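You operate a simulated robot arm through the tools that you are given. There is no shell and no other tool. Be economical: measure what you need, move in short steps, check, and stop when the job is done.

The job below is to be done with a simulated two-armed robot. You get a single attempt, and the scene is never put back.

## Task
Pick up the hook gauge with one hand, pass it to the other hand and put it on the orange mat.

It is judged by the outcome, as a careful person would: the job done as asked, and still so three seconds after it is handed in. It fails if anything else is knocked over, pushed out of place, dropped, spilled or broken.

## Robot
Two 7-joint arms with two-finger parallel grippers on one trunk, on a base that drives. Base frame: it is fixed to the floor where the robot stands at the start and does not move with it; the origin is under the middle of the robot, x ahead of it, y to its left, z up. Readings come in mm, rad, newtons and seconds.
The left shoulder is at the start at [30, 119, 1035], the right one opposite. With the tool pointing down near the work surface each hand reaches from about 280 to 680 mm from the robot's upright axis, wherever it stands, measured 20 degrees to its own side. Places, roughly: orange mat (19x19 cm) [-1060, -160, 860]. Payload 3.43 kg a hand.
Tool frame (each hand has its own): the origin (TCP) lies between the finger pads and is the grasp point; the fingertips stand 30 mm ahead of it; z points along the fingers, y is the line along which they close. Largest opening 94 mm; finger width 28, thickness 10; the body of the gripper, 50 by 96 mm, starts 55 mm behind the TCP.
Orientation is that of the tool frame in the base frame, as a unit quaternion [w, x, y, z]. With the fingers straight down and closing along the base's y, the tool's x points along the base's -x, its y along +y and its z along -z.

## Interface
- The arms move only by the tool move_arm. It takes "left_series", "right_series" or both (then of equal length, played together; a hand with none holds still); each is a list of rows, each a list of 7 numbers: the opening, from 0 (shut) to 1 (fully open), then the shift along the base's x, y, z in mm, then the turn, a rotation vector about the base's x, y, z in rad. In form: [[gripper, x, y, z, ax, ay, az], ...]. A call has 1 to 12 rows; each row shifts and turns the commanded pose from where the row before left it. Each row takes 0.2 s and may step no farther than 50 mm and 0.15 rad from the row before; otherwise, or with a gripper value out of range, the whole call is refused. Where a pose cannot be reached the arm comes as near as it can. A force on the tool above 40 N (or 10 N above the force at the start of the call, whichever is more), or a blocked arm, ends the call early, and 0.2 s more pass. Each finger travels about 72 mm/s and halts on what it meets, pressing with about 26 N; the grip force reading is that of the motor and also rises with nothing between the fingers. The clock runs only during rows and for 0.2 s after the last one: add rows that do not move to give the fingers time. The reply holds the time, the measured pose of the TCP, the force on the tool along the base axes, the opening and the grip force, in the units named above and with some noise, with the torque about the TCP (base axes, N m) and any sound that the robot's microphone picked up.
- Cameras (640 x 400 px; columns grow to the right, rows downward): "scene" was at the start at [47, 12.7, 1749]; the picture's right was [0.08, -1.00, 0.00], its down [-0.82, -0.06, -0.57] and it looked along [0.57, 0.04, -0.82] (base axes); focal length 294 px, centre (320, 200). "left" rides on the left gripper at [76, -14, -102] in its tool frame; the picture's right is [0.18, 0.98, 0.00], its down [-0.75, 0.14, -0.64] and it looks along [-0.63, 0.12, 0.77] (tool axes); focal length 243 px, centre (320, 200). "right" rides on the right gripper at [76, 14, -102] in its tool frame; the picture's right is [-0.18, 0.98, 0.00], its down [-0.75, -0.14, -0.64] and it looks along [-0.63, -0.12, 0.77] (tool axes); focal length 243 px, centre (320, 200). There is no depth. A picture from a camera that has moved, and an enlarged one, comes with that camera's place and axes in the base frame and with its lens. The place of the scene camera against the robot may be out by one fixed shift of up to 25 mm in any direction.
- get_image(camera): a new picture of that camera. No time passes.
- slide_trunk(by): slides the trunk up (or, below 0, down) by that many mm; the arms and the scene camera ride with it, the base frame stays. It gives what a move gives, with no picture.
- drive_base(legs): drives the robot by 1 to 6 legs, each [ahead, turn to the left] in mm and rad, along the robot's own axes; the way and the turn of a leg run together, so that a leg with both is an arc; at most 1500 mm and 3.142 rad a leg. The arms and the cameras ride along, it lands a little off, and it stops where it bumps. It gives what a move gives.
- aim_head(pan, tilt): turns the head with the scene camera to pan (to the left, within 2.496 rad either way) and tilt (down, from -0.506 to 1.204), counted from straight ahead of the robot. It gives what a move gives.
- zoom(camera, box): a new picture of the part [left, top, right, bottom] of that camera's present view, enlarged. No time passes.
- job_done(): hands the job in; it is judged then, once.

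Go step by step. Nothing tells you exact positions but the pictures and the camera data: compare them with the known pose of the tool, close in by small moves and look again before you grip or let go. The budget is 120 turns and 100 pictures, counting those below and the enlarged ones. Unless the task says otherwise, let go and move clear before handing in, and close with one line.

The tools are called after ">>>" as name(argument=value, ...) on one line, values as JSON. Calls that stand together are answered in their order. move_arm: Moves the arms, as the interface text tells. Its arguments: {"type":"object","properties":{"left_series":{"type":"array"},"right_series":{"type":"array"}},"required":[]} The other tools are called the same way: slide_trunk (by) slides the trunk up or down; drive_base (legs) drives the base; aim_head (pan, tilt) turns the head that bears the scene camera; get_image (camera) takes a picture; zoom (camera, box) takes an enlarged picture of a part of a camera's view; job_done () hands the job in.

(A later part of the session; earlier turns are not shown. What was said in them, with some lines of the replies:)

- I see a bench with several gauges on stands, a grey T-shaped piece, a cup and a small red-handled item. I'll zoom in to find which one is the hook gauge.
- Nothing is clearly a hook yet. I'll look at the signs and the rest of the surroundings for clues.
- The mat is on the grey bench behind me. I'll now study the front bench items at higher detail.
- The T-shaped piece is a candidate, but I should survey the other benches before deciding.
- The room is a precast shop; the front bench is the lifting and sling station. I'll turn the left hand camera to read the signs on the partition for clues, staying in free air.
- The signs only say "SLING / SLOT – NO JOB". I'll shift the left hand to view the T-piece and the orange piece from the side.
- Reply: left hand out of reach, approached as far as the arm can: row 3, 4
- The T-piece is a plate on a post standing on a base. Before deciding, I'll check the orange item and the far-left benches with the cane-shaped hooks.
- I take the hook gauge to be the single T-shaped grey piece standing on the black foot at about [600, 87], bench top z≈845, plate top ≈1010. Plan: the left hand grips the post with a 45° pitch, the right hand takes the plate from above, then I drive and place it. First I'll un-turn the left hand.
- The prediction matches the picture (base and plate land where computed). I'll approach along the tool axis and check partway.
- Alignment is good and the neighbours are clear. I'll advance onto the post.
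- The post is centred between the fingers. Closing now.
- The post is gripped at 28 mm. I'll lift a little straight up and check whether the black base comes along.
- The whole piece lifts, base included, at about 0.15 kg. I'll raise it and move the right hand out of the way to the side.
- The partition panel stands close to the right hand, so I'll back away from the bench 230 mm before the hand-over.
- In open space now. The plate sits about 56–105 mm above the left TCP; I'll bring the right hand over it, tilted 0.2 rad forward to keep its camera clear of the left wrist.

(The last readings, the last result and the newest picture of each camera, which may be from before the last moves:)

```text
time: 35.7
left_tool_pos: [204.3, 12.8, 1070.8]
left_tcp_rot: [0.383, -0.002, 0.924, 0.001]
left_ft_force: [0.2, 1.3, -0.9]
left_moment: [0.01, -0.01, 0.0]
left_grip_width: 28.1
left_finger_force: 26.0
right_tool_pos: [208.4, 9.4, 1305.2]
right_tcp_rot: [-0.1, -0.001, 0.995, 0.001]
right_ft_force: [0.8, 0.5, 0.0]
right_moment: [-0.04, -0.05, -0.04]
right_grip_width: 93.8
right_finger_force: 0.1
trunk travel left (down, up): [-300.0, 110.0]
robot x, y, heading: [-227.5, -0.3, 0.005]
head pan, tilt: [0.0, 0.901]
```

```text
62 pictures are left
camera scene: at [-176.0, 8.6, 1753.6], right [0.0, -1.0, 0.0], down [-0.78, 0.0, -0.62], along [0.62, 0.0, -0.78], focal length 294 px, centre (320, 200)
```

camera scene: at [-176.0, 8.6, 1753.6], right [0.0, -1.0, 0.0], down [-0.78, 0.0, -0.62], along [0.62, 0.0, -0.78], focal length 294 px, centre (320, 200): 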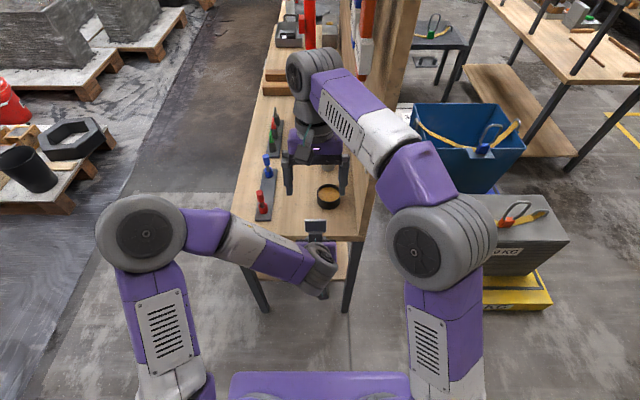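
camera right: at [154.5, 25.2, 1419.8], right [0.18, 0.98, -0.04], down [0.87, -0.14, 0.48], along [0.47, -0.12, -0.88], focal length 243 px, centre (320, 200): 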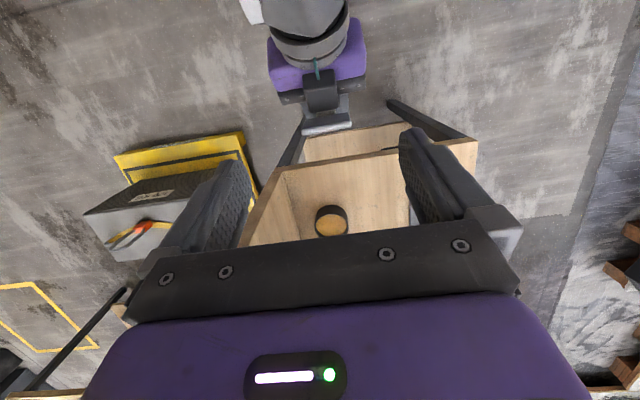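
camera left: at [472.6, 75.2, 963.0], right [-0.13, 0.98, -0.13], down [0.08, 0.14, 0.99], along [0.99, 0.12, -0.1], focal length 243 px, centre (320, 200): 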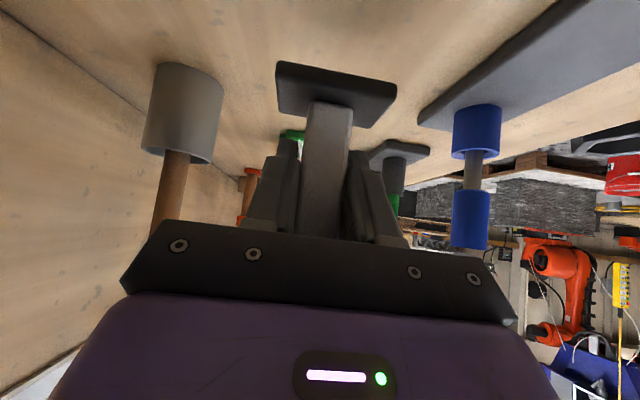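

The plate is centred under the right gripper. I'll descend most of the way and look.

>>> move_arm(right_series=[[1, -2, 1, -30, 0, 0, 0], [1, -2, 1, -30, 0, 0, 0], [1, 0, 0, -30, 0, 0, 0], [1, 0, 0, -15, 0, 0, 0]])

>>> get_image(camera="right")

>>> get_image(camera="left")

>>> zoom(camera="scene", box=[230, 120, 430, 300])

```text
time: 36.7
left_tool_pos: [205.1, 10.7, 1070.8]
left_tcp_rot: [0.383, -0.002, 0.924, 0.001]
left_ft_force: [-0.5, -0.2, -1.1]
left_moment: [0.01, 0.0, 0.01]
left_grip_width: 27.9
left_finger_force: 26.1
right_tool_pos: [201.9, 11.5, 1199.0]
right_tcp_rot: [-0.098, -0.002, 0.995, 0.0]
right_ft_force: [-0.1, -0.4, -0.3]
right_moment: [0.02, 0.01, -0.01]
right_grip_width: 94.3
right_finger_force: 0.1
trunk travel left (down, up): [-300.0, 110.0]
robot x, y, heading: [-226.6, -0.3, 0.004]
head pan, tilt: [0.0, 0.901]
```

```text
61 pictures are left
camera right: at [148.1, 26.5, 1314.4], right [0.18, 0.98, -0.04], down [0.87, -0.14, 0.48], along [0.47, -0.12, -0.88], focal length 243 px, centre (320, 200)
```

right: 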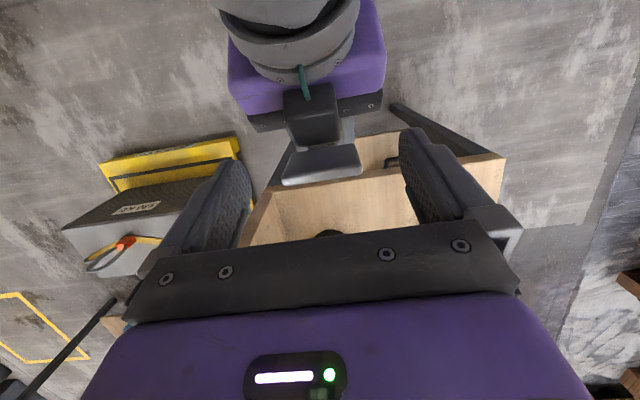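

```text
60 pictures are left
camera left: at [78.3, -2.5, 1088.4], right [-0.13, 0.98, -0.13], down [0.08, 0.14, 0.99], along [0.99, 0.12, -0.1], focal length 243 px, centre (320, 200)
```

left: 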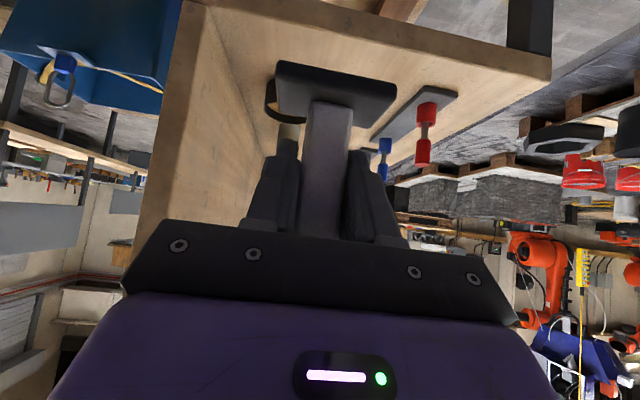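

```text
2.22 times, centred on (330, 210) of scene
camera zoom: at [-176.4, 7.1, 1753.6], right [0.0, -1.0, 0.0], down [-0.78, 0.0, -0.62], along [0.62, 0.0, -0.78], focal length 653 px, centre (298, 178)
```

zoom: 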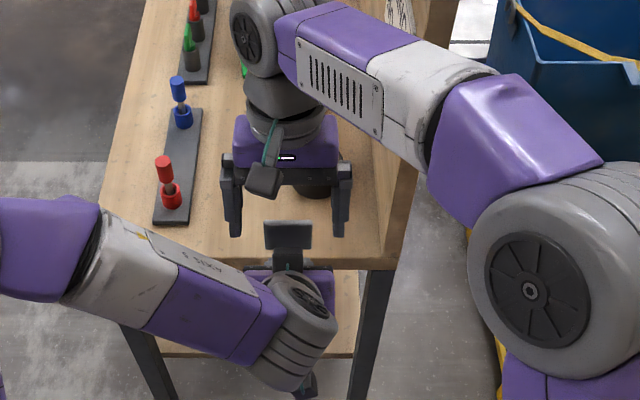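

Well aligned. Descending the last 40 mm over the plate.

>>> move_arm(right_series=[[1, 1, 0, -14, 0, 0, 0], [1, 1, 0, -14, 0, 0, 0], [1, 0, 0, -14, 0, 0, 0]])

>>> get_image(camera="right")

>>> zoom(camera="scene", box=[260, 160, 390, 270])

```text
time: 37.5
left_tool_pos: [204.2, 11.6, 1070.4]
left_tcp_rot: [0.383, -0.002, 0.924, 0.001]
left_ft_force: [-0.1, 0.2, -1.3]
left_moment: [0.0, -0.01, 0.03]
left_grip_width: 28.1
left_finger_force: 25.4
right_tool_pos: [204.5, 12.6, 1157.2]
right_tcp_rot: [-0.1, -0.002, 0.995, 0.0]
right_ft_force: [0.3, 0.3, 0.6]
right_moment: [-0.01, 0.02, 0.01]
right_grip_width: 94.4
right_finger_force: 0.0
trunk travel left (down, up): [-300.0, 110.0]
robot x, y, heading: [-227.4, 1.1, 0.002]
head pan, tilt: [0.0, 0.901]
```

```text
58 pictures are left
camera right: at [149.8, 26.9, 1272.5], right [0.18, 0.98, -0.04], down [0.87, -0.14, 0.48], along [0.47, -0.12, -0.88], focal length 243 px, centre (320, 200)
```

right: 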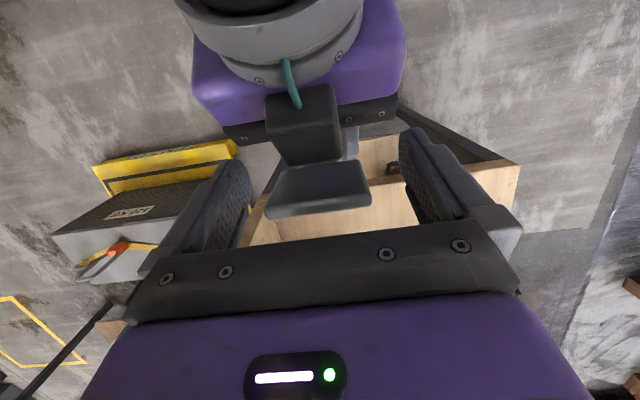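

```text
3.64 times, centred on (325, 215) of scene
camera zoom: at [-176.3, 7.1, 1753.6], right [0.0, -1.0, 0.0], down [-0.78, 0.0, -0.62], along [0.62, 0.0, -0.78], focal length 1069 px, centre (302, 146)
```

zoom: 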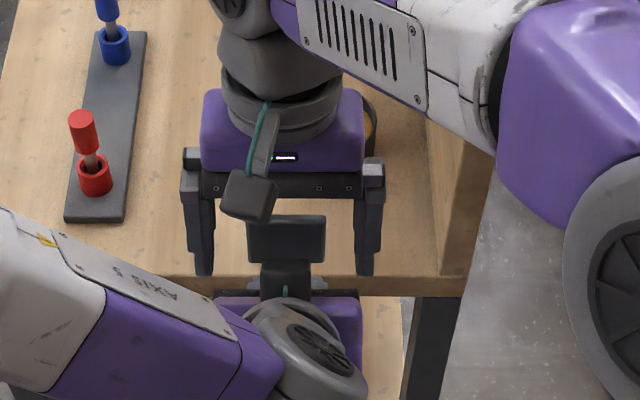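

The plate sits between the right fingers. Closing the right hand while the left holds.

>>> move_arm(right_series=[[0.7, 0, 0, 0, 0, 0, 0], [0.5, 0, 0, 0, 0, 0, 0], [0, 0, 0, 0, 0, 0, 0], [0, 0, 0, 0, 0, 0, 0], [0, 0, 0, 0, 0, 0, 0]])

>>> get_image(camera="right")

```text
time: 38.7
left_tool_pos: [203.9, 11.4, 1069.6]
left_tcp_rot: [0.383, -0.002, 0.924, 0.002]
left_ft_force: [0.1, 6.4, -0.2]
left_moment: [-0.16, 0.03, 0.0]
left_grip_width: 28.0
left_finger_force: 26.3
right_tool_pos: [203.2, 11.6, 1156.4]
right_tcp_rot: [-0.1, -0.001, 0.995, -0.001]
right_ft_force: [0.4, -6.3, -0.1]
right_moment: [-0.38, -0.13, -0.02]
right_grip_width: 51.5
right_finger_force: 26.6
trunk travel left (down, up): [-300.0, 110.0]
robot x, y, heading: [-229.3, 1.8, 0.004]
head pan, tilt: [0.0, 0.901]
```

```text
56 pictures are left
camera right: at [149.9, 26.4, 1272.5], right [0.18, 0.98, -0.04], down [0.87, -0.14, 0.48], along [0.47, -0.12, -0.88], focal length 243 px, centre (320, 200)
```

right: 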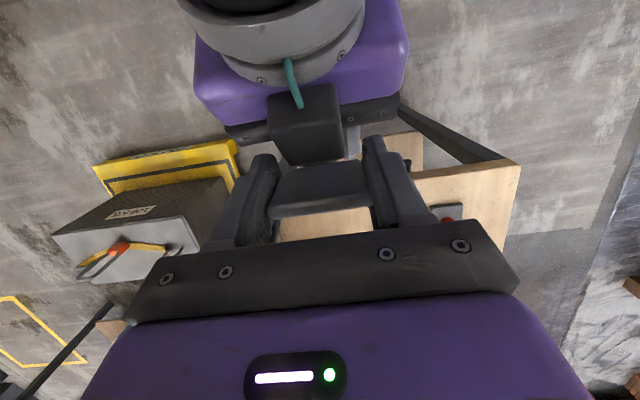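

The right hand holds the plate (51.5 mm). Now I release with the left and withdraw it straight back.

>>> move_arm(left_series=[[0.5, 0, 0, 0, 0, 0, 0], [0.9, 0, 0, 0, 0, 0, 0], [1, 0, 0, 0, 0, 0, 0], [1, 0, 0, 0, 0, 0, 0], [1, -20, 0, 0, 0, 0, 0], [1, -20, 0, 0, 0, 0, 0]])

>>> get_image(camera="right")

>>> get_image(camera="left")

```text
time: 40.1
left_tool_pos: [164.7, 10.9, 1069.4]
left_tcp_rot: [0.383, -0.001, 0.924, 0.001]
left_ft_force: [-0.1, 0.5, 0.1]
left_moment: [0.03, 0.01, 0.0]
left_grip_width: 94.0
left_finger_force: 0.0
right_tool_pos: [204.2, 12.2, 1157.1]
right_tcp_rot: [-0.099, -0.002, 0.995, 0.0]
right_ft_force: [0.3, 0.0, -0.4]
right_moment: [-0.01, 0.0, -0.04]
right_grip_width: 51.4
right_finger_force: 25.8
trunk travel left (down, up): [-300.0, 110.0]
robot x, y, heading: [-233.3, -3.7, 0.004]
head pan, tilt: [0.0, 0.901]
```

```text
55 pictures are left
camera right: at [149.5, 26.8, 1272.8], right [0.18, 0.98, -0.04], down [0.87, -0.14, 0.48], along [0.47, -0.12, -0.88], focal length 243 px, centre (320, 200)
```

right: 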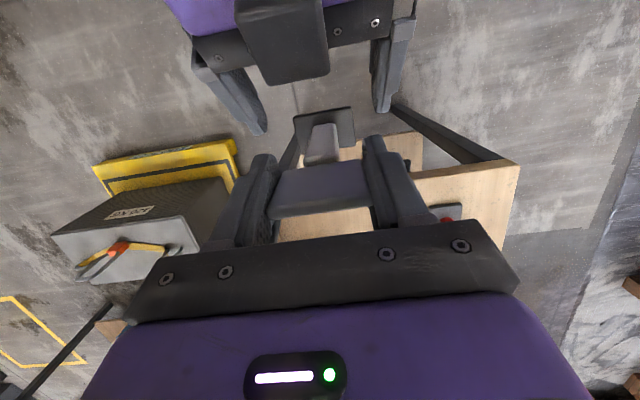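

```text
54 pictures are left
camera left: at [37.1, -2.9, 1087.1], right [-0.13, 0.98, -0.13], down [0.08, 0.14, 0.99], along [0.99, 0.12, -0.1], focal length 243 px, centre (320, 200)
```

left: 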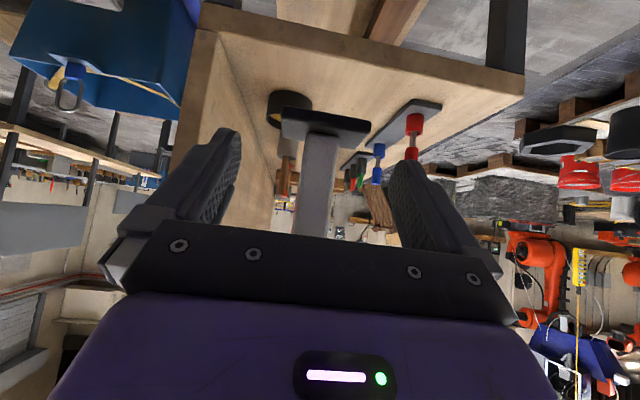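

The right hand has it cleanly. I'll withdraw the left hand back and aside, and raise the right a little.

>>> move_arm(left_series=[[1, -30, 0, 0, 0, 0, 0], [1, -30, 0, 0, 0, 0, 0], [1, -20, 20, 0, 0, 0, 0], [1, 0, 40, 20, 0, 0, 0], [1, 0, 40, 30, 0, 0, 0], [1, 0, 40, 30, 0, 0, 0], [1, 0, 40, 30, 0, 0, 0], [1, 0, 40, 30, 0, 0, 0]])

>>> move_arm(right_series=[[0, -10, -10, 20, 0, 0, 0], [0, -10, -10, 20, 0, 0, 0], [0, -10, -10, 20, 0, 0, 0], [0, -10, -10, 20, 0, 0, 0], [0, -10, -10, 10, 0, 0, 0]])

>>> drive_base(legs=[[0, -1.571], [205, 0], [0, -1.571]])

>>> aim_head(pan=0.0, tilt=0.75)

>>> get_image(camera="scene")

```text
time: 41.9
left_tool_pos: [135.5, 181.0, 1228.3]
left_tcp_rot: [0.385, -0.003, 0.923, 0.001]
left_ft_force: [-0.1, 0.2, 0.0]
left_moment: [-0.03, 0.01, 0.04]
left_grip_width: 93.8
left_finger_force: 0.0
left hand out of reach, approached as far as the arm can: row 2, 3, 4, 5
right_tool_pos: [202.7, 14.2, 1158.4]
right_tcp_rot: [-0.1, -0.002, 0.995, 0.0]
right_ft_force: [-0.3, -0.1, 0.2]
right_moment: [-0.01, 0.0, 0.05]
right_grip_width: 51.4
right_finger_force: 26.7
trunk travel left (down, up): [-300.0, 110.0]
robot x, y, heading: [-225.8, -2.2, 0.002]
head pan, tilt: [0.0, 0.901]
```

```text
time: 43.1
left_tool_pos: [135.6, 178.5, 1228.8]
left_tcp_rot: [0.383, -0.001, 0.924, 0.001]
left_ft_force: [0.1, -0.5, -0.6]
left_moment: [0.02, -0.01, 0.03]
left_grip_width: 93.9
left_finger_force: 0.1
right_tool_pos: [151.9, -38.7, 1249.5]
right_tcp_rot: [-0.099, -0.002, 0.995, -0.001]
right_ft_force: [0.1, -1.9, -1.7]
right_moment: [0.03, -0.01, 0.0]
right_grip_width: 51.5
right_finger_force: 26.2
trunk travel left (down, up): [-300.0, 110.0]
robot x, y, heading: [-226.5, 1.0, 0.007]
head pan, tilt: [0.0, 0.901]
```

```text
time: 52.3
left_tool_pos: [-598.0, -381.2, 1227.7]
left_tcp_rot: [-0.001, 0.924, -0.002, -0.383]
left_ft_force: [-0.3, 0.0, -0.2]
left_moment: [-0.03, -0.01, 0.03]
left_grip_width: 93.7
left_finger_force: 0.0
right_tool_pos: [-612.2, -162.4, 1249.8]
right_tcp_rot: [0.0, 0.995, -0.001, 0.1]
right_ft_force: [-0.3, -0.8, -1.0]
right_moment: [0.01, 0.0, 0.01]
right_grip_width: 51.7
right_finger_force: 25.8
trunk travel left (down, up): [-300.0, 110.0]
robot x, y, heading: [-234.6, -199.2, 3.138]
head pan, tilt: [0.0, 0.901]
```

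```text
time: 53.0
left_tool_pos: [-597.8, -379.7, 1228.7]
left_tcp_rot: [0.0, 0.924, -0.001, -0.384]
left_ft_force: [-0.3, -0.5, 0.0]
left_moment: [0.0, 0.0, -0.01]
left_grip_width: 94.1
left_finger_force: 0.0
right_tool_pos: [-612.5, -162.5, 1248.5]
right_tcp_rot: [0.001, 0.995, -0.002, 0.1]
right_ft_force: [-0.1, -0.5, -1.5]
right_moment: [-0.01, -0.01, 0.0]
right_grip_width: 51.5
right_finger_force: 25.9
trunk travel left (down, up): [-300.0, 110.0]
robot x, y, heading: [-235.9, -199.9, 3.132]
head pan, tilt: [0.0, 0.75]
```

```text
53 pictures are left
camera scene: at [-280.7, -195.0, 1765.5], right [0.0, 1.0, 0.0], down [0.68, 0.0, -0.73], along [-0.73, 0.0, -0.68], focal length 294 px, centre (320, 200)
```

scene: 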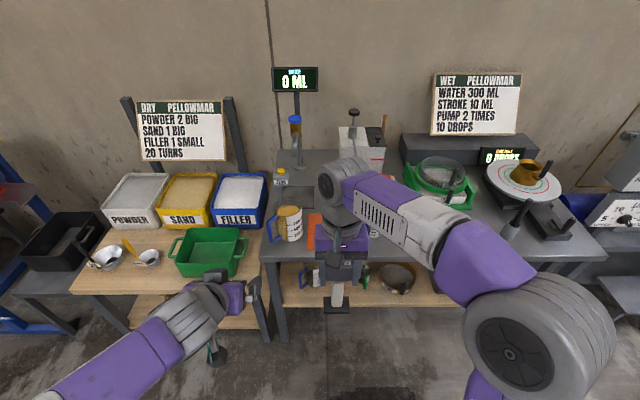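

The mat lies behind the right hand on the grey bench (edge x≈-918). The gauge's foot is at about z 1103, well above the bench items. I'll drive 320 mm closer.

>>> drive_base(legs=[[320, 0.005]])

>>> aim_head(pan=0.0, tilt=0.95)

>>> get_image(camera="scene")

>>> get_image(camera="right")

>>> get_image(camera="left")

```text
time: 55.2
left_tool_pos: [-914.1, -380.3, 1227.9]
left_tcp_rot: [0.0, 0.924, 0.0, -0.383]
left_ft_force: [-0.1, 0.7, 0.3]
left_moment: [-0.02, -0.05, 0.02]
left_grip_width: 94.0
left_finger_force: 0.2
right_tool_pos: [-930.5, -163.9, 1249.6]
right_tcp_rot: [0.0, 0.995, 0.0, 0.101]
right_ft_force: [-0.1, 0.0, -1.8]
right_moment: [-0.03, -0.02, -0.06]
right_grip_width: 51.5
right_finger_force: 26.0
trunk travel left (down, up): [-300.0, 110.0]
robot x, y, heading: [-548.7, -200.1, 3.143]
head pan, tilt: [0.0, 0.75]
```

```text
time: 55.9
left_tool_pos: [-915.3, -381.5, 1229.1]
left_tcp_rot: [0.0, 0.924, -0.001, -0.382]
left_ft_force: [0.1, 0.4, 0.9]
left_moment: [0.02, 0.03, 0.01]
left_grip_width: 93.9
left_finger_force: 0.0
right_tool_pos: [-927.9, -163.7, 1248.8]
right_tcp_rot: [0.0, 0.995, 0.0, 0.1]
right_ft_force: [-0.8, 0.8, -2.5]
right_moment: [0.02, 0.03, 0.0]
right_grip_width: 51.6
right_finger_force: 26.1
trunk travel left (down, up): [-300.0, 110.0]
robot x, y, heading: [-549.4, -200.9, 3.139]
head pan, tilt: [0.0, 0.949]
```

```text
52 pictures are left
camera scene: at [-587.9, -194.4, 1750.0], right [0.0, 1.0, 0.0], down [0.81, 0.0, -0.58], along [-0.58, 0.0, -0.81], focal length 294 px, centre (320, 200)
```

scene: 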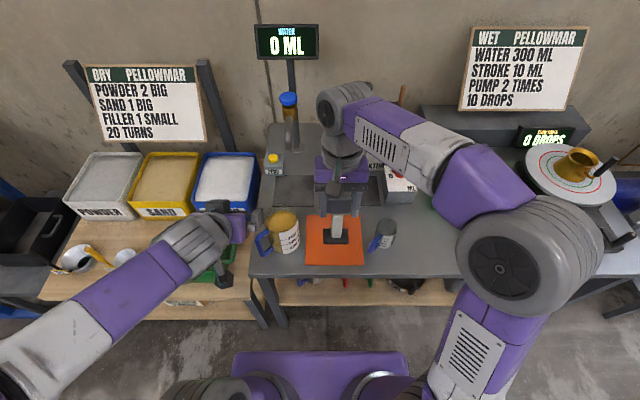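

```text
51 pictures are left
camera right: at [-874.4, -177.2, 1364.7], right [-0.18, -0.98, -0.04], down [-0.87, 0.14, 0.48], along [-0.47, 0.12, -0.88], focal length 243 px, centre (320, 200)
```

right: 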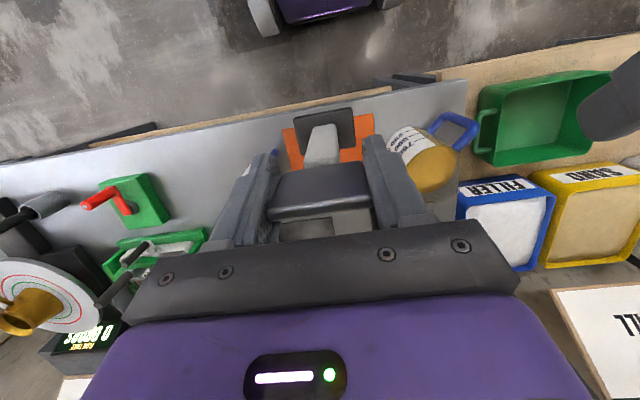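

```text
50 pictures are left
camera left: at [-787.8, -365.4, 1246.0], right [0.13, -0.98, -0.13], down [-0.08, -0.14, 0.99], along [-0.99, -0.12, -0.1], focal length 243 px, centre (320, 200)
```

left: 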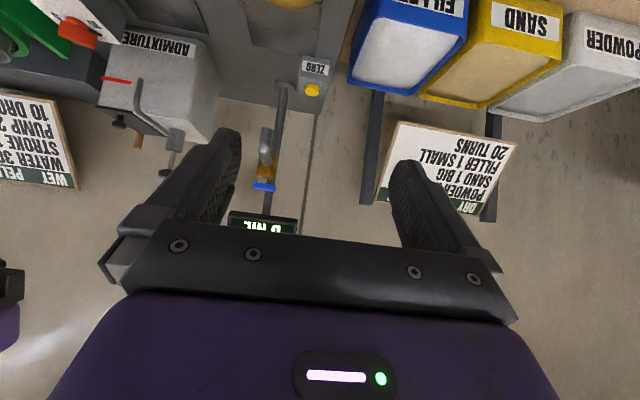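

Mat measured at about [-1063, -157], agreeing with the nominal. I'll move over it at height, then lower most of the way.

>>> move_arm(right_series=[[0, -34, 2, 0, 0, 0, 0], [0, -33, 2, 0, 0, 0, 0], [0, -33, 2, 0, 0, 0, 0], [0, -33, 1, 0, 0, 0, 0], [0, 0, 0, -40, 0, 0, 0], [0, 0, 0, -40, 0, 0, 0], [0, 0, 0, -40, 0, 0, 0], [0, 0, 0, -40, 0, 0, 0], [0, 0, 0, -30, 0, 0, 0]])

>>> get_image(camera="right")

>>> zoom(camera="scene", box=[240, 150, 440, 275])

```text
time: 57.9
left_tool_pos: [-915.4, -380.9, 1228.8]
left_tcp_rot: [-0.001, 0.924, -0.001, -0.383]
left_ft_force: [-0.5, -0.8, 0.5]
left_moment: [-0.03, -0.03, 0.02]
left_grip_width: 93.9
left_finger_force: 0.0
right_tool_pos: [-1063.9, -151.6, 1058.8]
right_tcp_rot: [0.0, 0.995, 0.0, 0.1]
right_ft_force: [-0.6, -0.2, -2.1]
right_moment: [0.02, 0.01, 0.01]
right_grip_width: 51.9
right_finger_force: 26.2
trunk travel left (down, up): [-300.0, 110.0]
robot x, y, heading: [-554.8, -205.6, 3.137]
head pan, tilt: [0.0, 0.949]
```

```text
49 pictures are left
camera right: at [-1008.3, -165.3, 1173.7], right [-0.18, -0.98, -0.04], down [-0.87, 0.14, 0.48], along [-0.47, 0.12, -0.88], focal length 243 px, centre (320, 200)
```

right: 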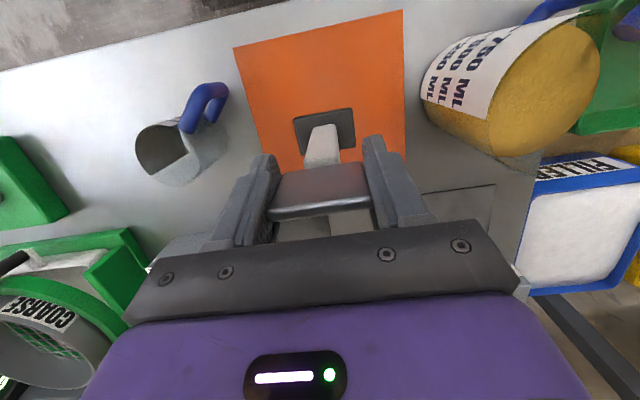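

```text
3.20 times, centred on (340, 212) of scene
camera zoom: at [-588.7, -194.2, 1750.0], right [0.0, 1.0, 0.0], down [0.81, 0.0, -0.58], along [-0.58, 0.0, -0.81], focal length 941 px, centre (256, 160)
```

zoom: 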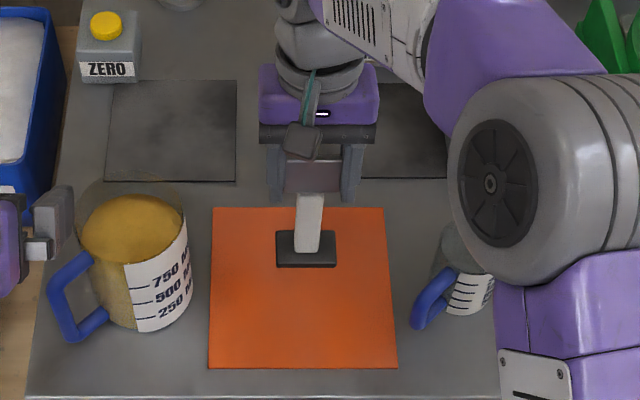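

Everything is clear and centred. Lowering to about 20 mm above the mat.

>>> move_arm(right_series=[[0, 0, 0, -15, 0, 0, 0], [0, 0, 0, -15, 0, 0, 0]])

>>> zoom(camera="right", box=[200, 0, 460, 200])

>>> zoom(camera="scene", box=[280, 180, 400, 275])

```text
time: 58.5
left_tool_pos: [-915.3, -381.9, 1228.6]
left_tcp_rot: [0.0, 0.924, 0.0, -0.383]
left_ft_force: [-0.2, -0.6, -0.3]
left_moment: [0.01, -0.03, -0.02]
left_grip_width: 94.1
left_finger_force: 0.2
right_tool_pos: [-1062.4, -152.0, 1028.4]
right_tcp_rot: [0.001, 0.995, -0.001, 0.1]
right_ft_force: [0.1, 0.3, -1.6]
right_moment: [-0.04, 0.0, -0.01]
right_grip_width: 52.0
right_finger_force: 26.2
trunk travel left (down, up): [-300.0, 110.0]
robot x, y, heading: [-549.2, -201.3, 3.136]
head pan, tilt: [0.0, 0.949]
```

```text
2.00 times, centred on (330, 100) of right
camera zoom: at [-1007.1, -166.0, 1144.2], right [-0.18, -0.98, -0.04], down [-0.87, 0.14, 0.48], along [-0.47, 0.12, -0.88], focal length 485 px, centre (300, 400)
```

zoom: 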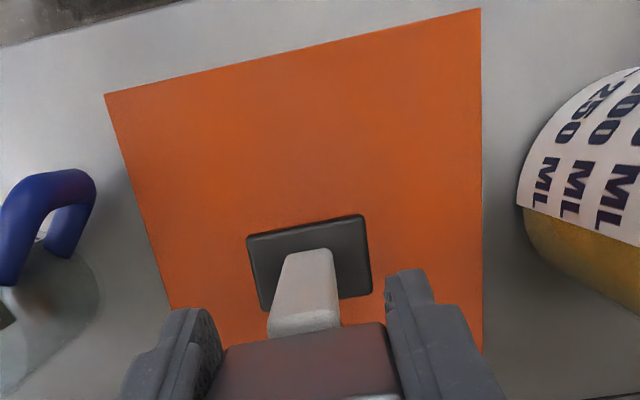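

```text
4.21 times, centred on (340, 228) of scene
camera zoom: at [-588.1, -194.4, 1750.0], right [0.0, 1.0, 0.0], down [0.81, 0.0, -0.58], along [-0.58, 0.0, -0.81], focal length 1238 px, centre (236, 84)
```

zoom: 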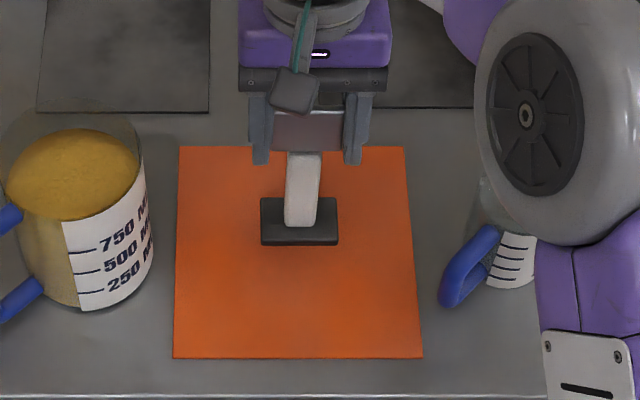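

The gauge hangs level and centred. I'll lower slowly to contact.

>>> move_arm(right_series=[[0, 0, 0, -8, 0, 0, 0], [0, 0, 0, -5, 0, 0, 0], [0, 0, 0, -3, 0, 0, 0], [0, 0, 0, -2, 0, 0, 0]])

>>> zoom(camera="scene", box=[280, 180, 400, 275])

```text
time: 59.5
left_tool_pos: [-915.4, -381.0, 1228.4]
left_tcp_rot: [0.0, 0.924, 0.0, -0.383]
left_ft_force: [0.7, 0.0, -0.2]
left_moment: [0.03, -0.03, 0.01]
left_grip_width: 93.9
left_finger_force: 0.0
right_tool_pos: [-1064.6, -156.6, 1010.4]
right_tcp_rot: [0.0, 0.995, 0.0, 0.1]
right_ft_force: [0.2, 0.5, -0.6]
right_moment: [0.0, -0.02, 0.01]
right_grip_width: 52.0
right_finger_force: 25.9
trunk travel left (down, up): [-300.0, 110.0]
robot x, y, heading: [-552.0, -203.1, 3.14]
head pan, tilt: [0.0, 0.949]
```

```text
4.21 times, centred on (340, 228) of scene
camera zoom: at [-588.1, -194.4, 1750.0], right [0.0, 1.0, 0.0], down [0.81, 0.0, -0.58], along [-0.58, 0.0, -0.81], focal length 1238 px, centre (236, 84)
```

zoom: 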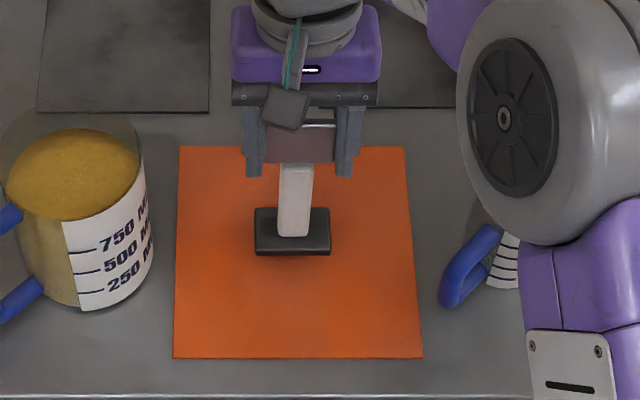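

Nearly at contact. Small further steps, watching the force.

>>> move_arm(right_series=[[0, 0, 0, -1.5, 0, 0, 0], [0, 0, 0, 0, 0, 0, 0]])

>>> move_arm(right_series=[[0, 0, 0, -1.5, 0, 0, 0], [0, 0, 0, 0, 0, 0, 0]])

```text
time: 60.1
left_tool_pos: [-915.5, -381.4, 1228.2]
left_tcp_rot: [0.0, 0.924, 0.001, -0.382]
left_ft_force: [-1.3, 1.2, -0.2]
left_moment: [-0.02, 0.03, 0.03]
left_grip_width: 94.0
left_finger_force: 0.0
right_tool_pos: [-1063.7, -155.5, 1010.3]
right_tcp_rot: [0.0, 0.995, 0.0, 0.099]
right_ft_force: [-0.3, -0.4, -0.9]
right_moment: [0.0, -0.02, 0.01]
right_grip_width: 51.7
right_finger_force: 25.8
trunk travel left (down, up): [-300.0, 110.0]
robot x, y, heading: [-552.1, -197.4, 3.142]
head pan, tilt: [0.0, 0.949]
```

```text
time: 60.7
left_tool_pos: [-915.2, -380.0, 1226.8]
left_tcp_rot: [0.0, 0.924, 0.0, -0.382]
left_ft_force: [-0.2, 0.4, -1.0]
left_moment: [0.02, 0.03, 0.02]
left_grip_width: 93.7
left_finger_force: 0.1
right_tool_pos: [-1063.7, -156.2, 1008.9]
right_tcp_rot: [0.0, 0.995, -0.001, 0.1]
right_ft_force: [-0.3, -0.4, -0.9]
right_moment: [0.0, -0.02, 0.03]
right_grip_width: 51.5
right_finger_force: 25.9
trunk travel left (down, up): [-300.0, 110.0]
robot x, y, heading: [-549.2, -201.8, 3.14]
head pan, tilt: [0.0, 0.949]
```

>>> move_arm(right_series=[[0, 0, 0, -2, 0, 0, 0], [0, 0, 0, 0, 0, 0, 0]])

>>> move_arm(right_series=[[0, 0, 0, -1.5, 0, 0, 0], [0, 0, 0, 0, 0, 0, 0]])

>>> zoom(camera="right", box=[200, 0, 460, 200])

```text
time: 61.3
left_tool_pos: [-914.7, -379.0, 1227.8]
left_tcp_rot: [-0.001, 0.924, 0.0, -0.383]
left_ft_force: [0.9, 0.0, -0.1]
left_moment: [0.01, -0.01, -0.02]
left_grip_width: 94.1
left_finger_force: 0.1
right_tool_pos: [-1062.2, -156.0, 1006.3]
right_tcp_rot: [0.0, 0.995, -0.001, 0.1]
right_ft_force: [0.0, -0.2, -1.3]
right_moment: [-0.01, 0.02, 0.01]
right_grip_width: 51.8
right_finger_force: 26.8
trunk travel left (down, up): [-300.0, 110.0]
robot x, y, heading: [-552.8, -203.1, 3.144]
head pan, tilt: [0.0, 0.949]
```

```text
time: 61.9
left_tool_pos: [-914.8, -379.5, 1228.5]
left_tcp_rot: [0.001, 0.924, 0.001, -0.382]
left_ft_force: [-1.0, -0.4, 0.6]
left_moment: [0.01, 0.03, -0.03]
left_grip_width: 94.0
left_finger_force: 0.0
right_tool_pos: [-1063.1, -156.2, 1005.2]
right_tcp_rot: [0.0, 0.995, 0.0, 0.1]
right_ft_force: [0.5, -0.3, -1.4]
right_moment: [-0.01, -0.01, -0.02]
right_grip_width: 51.9
right_finger_force: 25.9
trunk travel left (down, up): [-300.0, 110.0]
robot x, y, heading: [-549.4, -202.9, 3.141]
head pan, tilt: [0.0, 0.949]
```

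```text
2.00 times, centred on (330, 100) of right
camera zoom: at [-1008.3, -170.3, 1120.0], right [-0.18, -0.98, -0.04], down [-0.87, 0.14, 0.48], along [-0.47, 0.12, -0.88], focal length 485 px, centre (300, 400)
```

zoom: 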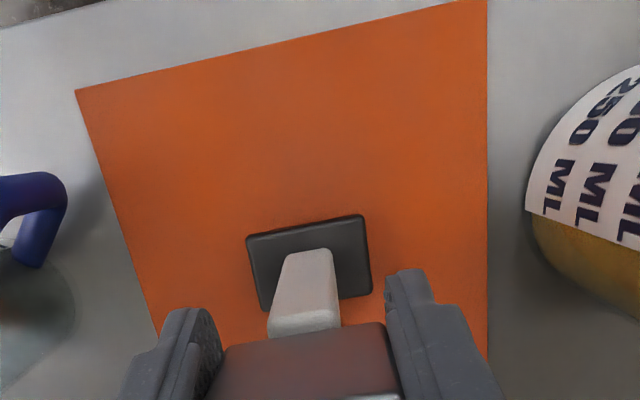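

No contact yet; the mat looks to be at about z≈850. Continuing in 2 mm steps.

>>> move_arm(right_series=[[0, 0, 0, -2, 0, 0, 0], [0, 0, 0, -1, 0, 0, 0]])

>>> move_arm(right_series=[[0, 0, 0, -1, 0, 0, 0], [0, 0, 0, -1, 0, 0, 0]])

>>> move_arm(right_series=[[0, 0, 0, -1, 0, 0, 0], [0, 0, 0, -1, 0, 0, 0]])

```text
time: 62.5
left_tool_pos: [-915.0, -379.5, 1227.9]
left_tcp_rot: [0.0, 0.924, 0.0, -0.382]
left_ft_force: [0.2, -0.2, -0.3]
left_moment: [0.02, 0.0, 0.0]
left_grip_width: 93.9
left_finger_force: 0.0
right_tool_pos: [-1062.0, -155.4, 1001.0]
right_tcp_rot: [0.0, 0.995, 0.0, 0.099]
right_ft_force: [0.5, 0.2, -0.8]
right_moment: [0.01, 0.0, 0.02]
right_grip_width: 51.6
right_finger_force: 26.0
trunk travel left (down, up): [-300.0, 110.0]
robot x, y, heading: [-547.2, -201.1, 3.142]
head pan, tilt: [0.0, 0.949]
```

```text
time: 63.1
left_tool_pos: [-914.7, -380.7, 1227.6]
left_tcp_rot: [0.001, 0.924, 0.0, -0.382]
left_ft_force: [-1.4, 1.0, 0.4]
left_moment: [-0.02, 0.01, 0.01]
left_grip_width: 93.8
left_finger_force: 0.0
right_tool_pos: [-1063.0, -157.5, 998.6]
right_tcp_rot: [0.0, 0.995, 0.0, 0.1]
right_ft_force: [-0.3, 0.1, -1.6]
right_moment: [0.0, 0.02, 0.0]
right_grip_width: 51.5
right_finger_force: 26.0
trunk travel left (down, up): [-300.0, 110.0]
robot x, y, heading: [-549.3, -201.7, 3.145]
head pan, tilt: [0.0, 0.949]
```

```text
time: 63.7
left_tool_pos: [-914.1, -381.0, 1228.0]
left_tcp_rot: [0.0, 0.924, 0.0, -0.383]
left_ft_force: [-0.3, 0.0, 0.4]
left_moment: [-0.03, 0.0, 0.0]
left_grip_width: 94.2
left_finger_force: 0.1
right_tool_pos: [-1062.5, -155.7, 997.6]
right_tcp_rot: [0.001, 0.995, -0.001, 0.099]
right_ft_force: [-0.1, 0.1, -0.8]
right_moment: [0.01, -0.01, 0.01]
right_grip_width: 51.8
right_finger_force: 26.2
trunk travel left (down, up): [-300.0, 110.0]
robot x, y, heading: [-547.4, -199.1, 3.145]
head pan, tilt: [0.0, 0.949]
```

>>> move_arm(right_series=[[0, 0, 0, -1, 0, 0, 0], [0, 0, 0, -1, 0, 0, 0]])

>>> zoom(camera="right", box=[260, 80, 390, 180])

>>> zoom(camera="scene", box=[280, 180, 400, 275])

```text
time: 64.3
left_tool_pos: [-915.5, -380.6, 1228.4]
left_tcp_rot: [-0.001, 0.924, -0.001, -0.383]
left_ft_force: [-0.2, 0.9, 0.0]
left_moment: [0.0, -0.02, -0.02]
left_grip_width: 93.9
left_finger_force: 0.0
right_tool_pos: [-1060.8, -157.2, 996.0]
right_tcp_rot: [0.0, 0.995, 0.001, 0.1]
right_ft_force: [-0.5, 0.1, -0.4]
right_moment: [0.06, -0.01, 0.02]
right_grip_width: 51.7
right_finger_force: 26.2
trunk travel left (down, up): [-300.0, 110.0]
robot x, y, heading: [-552.4, -203.4, 3.145]
head pan, tilt: [0.0, 0.949]
```

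```text
4.00 times, centred on (325, 130) of right
camera zoom: at [-1006.9, -170.2, 1111.2], right [-0.18, -0.98, -0.04], down [-0.87, 0.14, 0.48], along [-0.47, 0.12, -0.88], focal length 970 px, centre (300, 480)
```

zoom: 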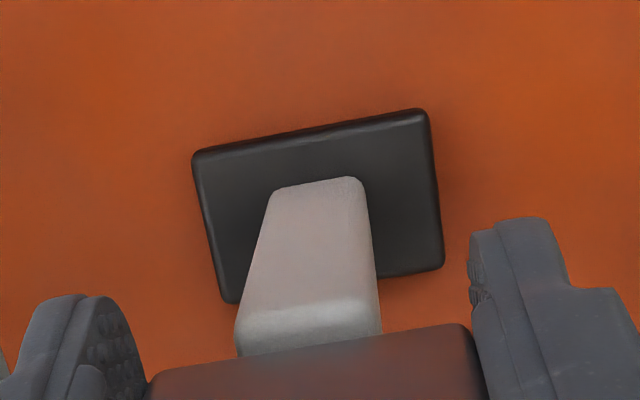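

```text
4.21 times, centred on (340, 228) of scene
camera zoom: at [-588.1, -194.4, 1750.0], right [0.0, 1.0, 0.0], down [0.81, 0.0, -0.58], along [-0.58, 0.0, -0.81], focal length 1238 px, centre (236, 84)
```

zoom: 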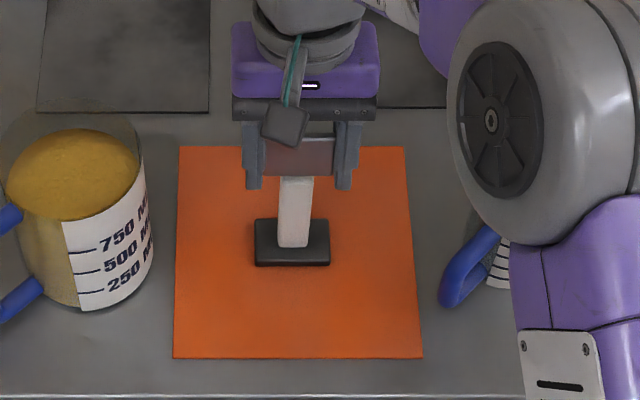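

Still no clear contact force; continuing gently.

>>> move_arm(right_series=[[0, 0, 0, -1, 0, 0, 0], [0, 0, 0, -1, 0, 0, 0], [0, 0, 0, 0, 0, 0, 0]])

>>> move_arm(right_series=[[0, 0, 0, -1, 0, 0, 0], [0, 0, 0, -1, 0, 0, 0], [0, 0, 0, 0, 0, 0, 0]])

```text
time: 65.1
left_tool_pos: [-914.5, -381.2, 1228.2]
left_tcp_rot: [0.0, 0.924, 0.0, -0.383]
left_ft_force: [0.8, -0.2, -0.4]
left_moment: [0.03, -0.02, -0.01]
left_grip_width: 93.9
left_finger_force: 0.1
right_tool_pos: [-1062.4, -156.3, 994.6]
right_tcp_rot: [0.001, 0.995, 0.0, 0.099]
right_ft_force: [1.0, 0.2, 2.1]
right_moment: [-0.07, -0.11, -0.01]
right_grip_width: 51.7
right_finger_force: 26.6
trunk travel left (down, up): [-300.0, 110.0]
robot x, y, heading: [-550.4, -201.7, 3.14]
head pan, tilt: [0.0, 0.949]
```

```text
time: 65.9
left_tool_pos: [-911.7, -380.1, 1228.7]
left_tcp_rot: [0.0, 0.924, 0.0, -0.383]
left_ft_force: [0.7, 0.8, 0.5]
left_moment: [0.02, 0.0, -0.01]
left_grip_width: 93.8
left_finger_force: 0.1
right_tool_pos: [-1063.3, -156.3, 993.8]
right_tcp_rot: [0.001, 0.995, 0.0, 0.097]
right_ft_force: [-1.2, 1.9, 19.0]
right_moment: [0.31, 0.07, 0.01]
right_grip_width: 52.2
right_finger_force: 26.2
trunk travel left (down, up): [-300.0, 110.0]
robot x, y, heading: [-553.3, -202.3, 3.142]
head pan, tilt: [0.0, 0.949]
```

Contact: 19 N upward. I'll ease off 1.5 mm, then open the fingers gently and look.

>>> move_arm(right_series=[[0, 0, 0, 1.7, 0, 0, 0], [0.62, 0, 0, 0, 0, 0, 0], [0.75, 0, 0, 0, 0, 0, 0], [0.9, 0, 0, 0, 0, 0, 0], [1, 0, 0, 0, 0, 0, 0], [1, 0, 0, 0, 0, 0, 0]])

>>> get_image(camera="right")

```text
time: 67.3
left_tool_pos: [-914.8, -380.0, 1228.0]
left_tcp_rot: [0.0, 0.924, 0.0, -0.383]
left_ft_force: [-0.2, 0.6, -0.1]
left_moment: [-0.02, 0.01, -0.01]
left_grip_width: 93.9
left_finger_force: 0.1
right_tool_pos: [-1062.3, -156.4, 994.1]
right_tcp_rot: [0.0, 0.995, 0.0, 0.1]
right_ft_force: [-0.7, -0.1, 0.0]
right_moment: [-0.02, -0.03, 0.0]
right_grip_width: 94.1
right_finger_force: 0.1
trunk travel left (down, up): [-300.0, 110.0]
robot x, y, heading: [-553.2, -200.9, 3.145]
head pan, tilt: [0.0, 0.949]
```

```text
41 pictures are left
camera right: at [-1007.5, -170.1, 1109.7], right [-0.18, -0.98, -0.04], down [-0.87, 0.14, 0.48], along [-0.47, 0.12, -0.88], focal length 243 px, centre (320, 200)
```

right: 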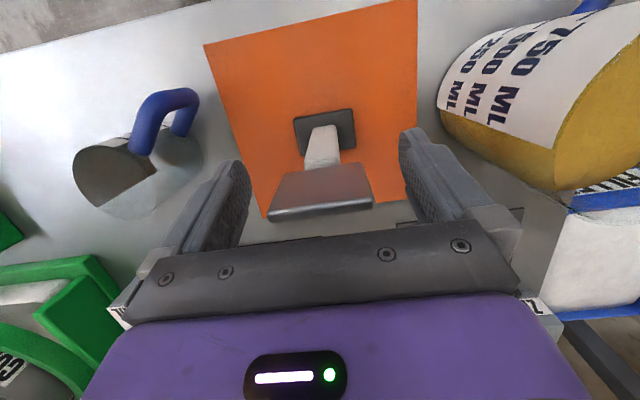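

The gauge stands on the mat and the fingers are clear of it. I'll raise the right hand straight up along its axis and then drive back.

>>> move_arm(right_series=[[1, -4, 0, 20, 0, 0, 0], [1, -4, 0, 20, 0, 0, 0], [1, -6, 0, 30, 0, 0, 0], [1, -6, 0, 35, 0, 0, 0], [1, 0, 0, 40, 0, 0, 0], [1, 0, 0, 40, 0, 0, 0], [1, 20, 0, 40, 0, 0, 0]])

>>> get_image(camera="scene")

```text
time: 68.9
left_tool_pos: [-913.3, -379.6, 1229.4]
left_tcp_rot: [0.0, 0.923, -0.001, -0.384]
left_ft_force: [0.3, 0.6, -0.8]
left_moment: [-0.01, 0.03, 0.0]
left_grip_width: 94.0
left_finger_force: 0.0
right_tool_pos: [-1063.3, -156.6, 1221.5]
right_tcp_rot: [0.001, 0.995, 0.0, 0.099]
right_ft_force: [0.2, 0.3, 0.1]
right_moment: [-0.01, 0.04, -0.06]
right_grip_width: 93.8
right_finger_force: 0.1
trunk travel left (down, up): [-300.0, 110.0]
robot x, y, heading: [-550.3, -201.6, 3.141]
head pan, tilt: [0.0, 0.949]
```

```text
40 pictures are left
camera scene: at [-586.1, -194.2, 1750.1], right [0.0, 1.0, 0.0], down [0.81, 0.0, -0.58], along [-0.58, 0.0, -0.81], focal length 294 px, centre (320, 200)
```

scene: 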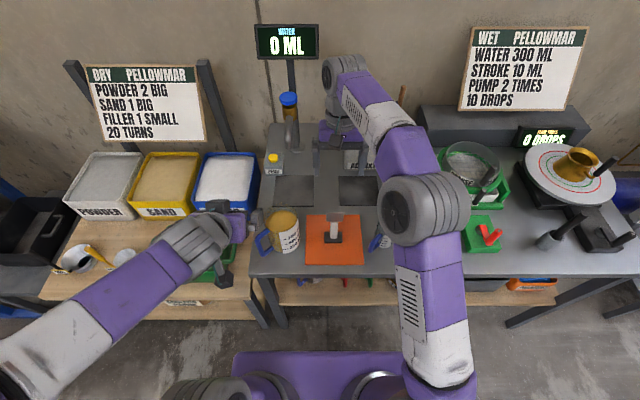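

The hook gauge stands upright on the orange mat, both hands are clear of it, and nothing else was disturbed, so I'm handing in.

>>> job_done()

```text
The job is handed in.
```

The piece I took to be the hook gauge was picked up with the left hand, passed to the right, and now stands upright on the orange mat. Nothing is labelled "hook gauge", so I picked the only T-shaped grey piece on the front bench.
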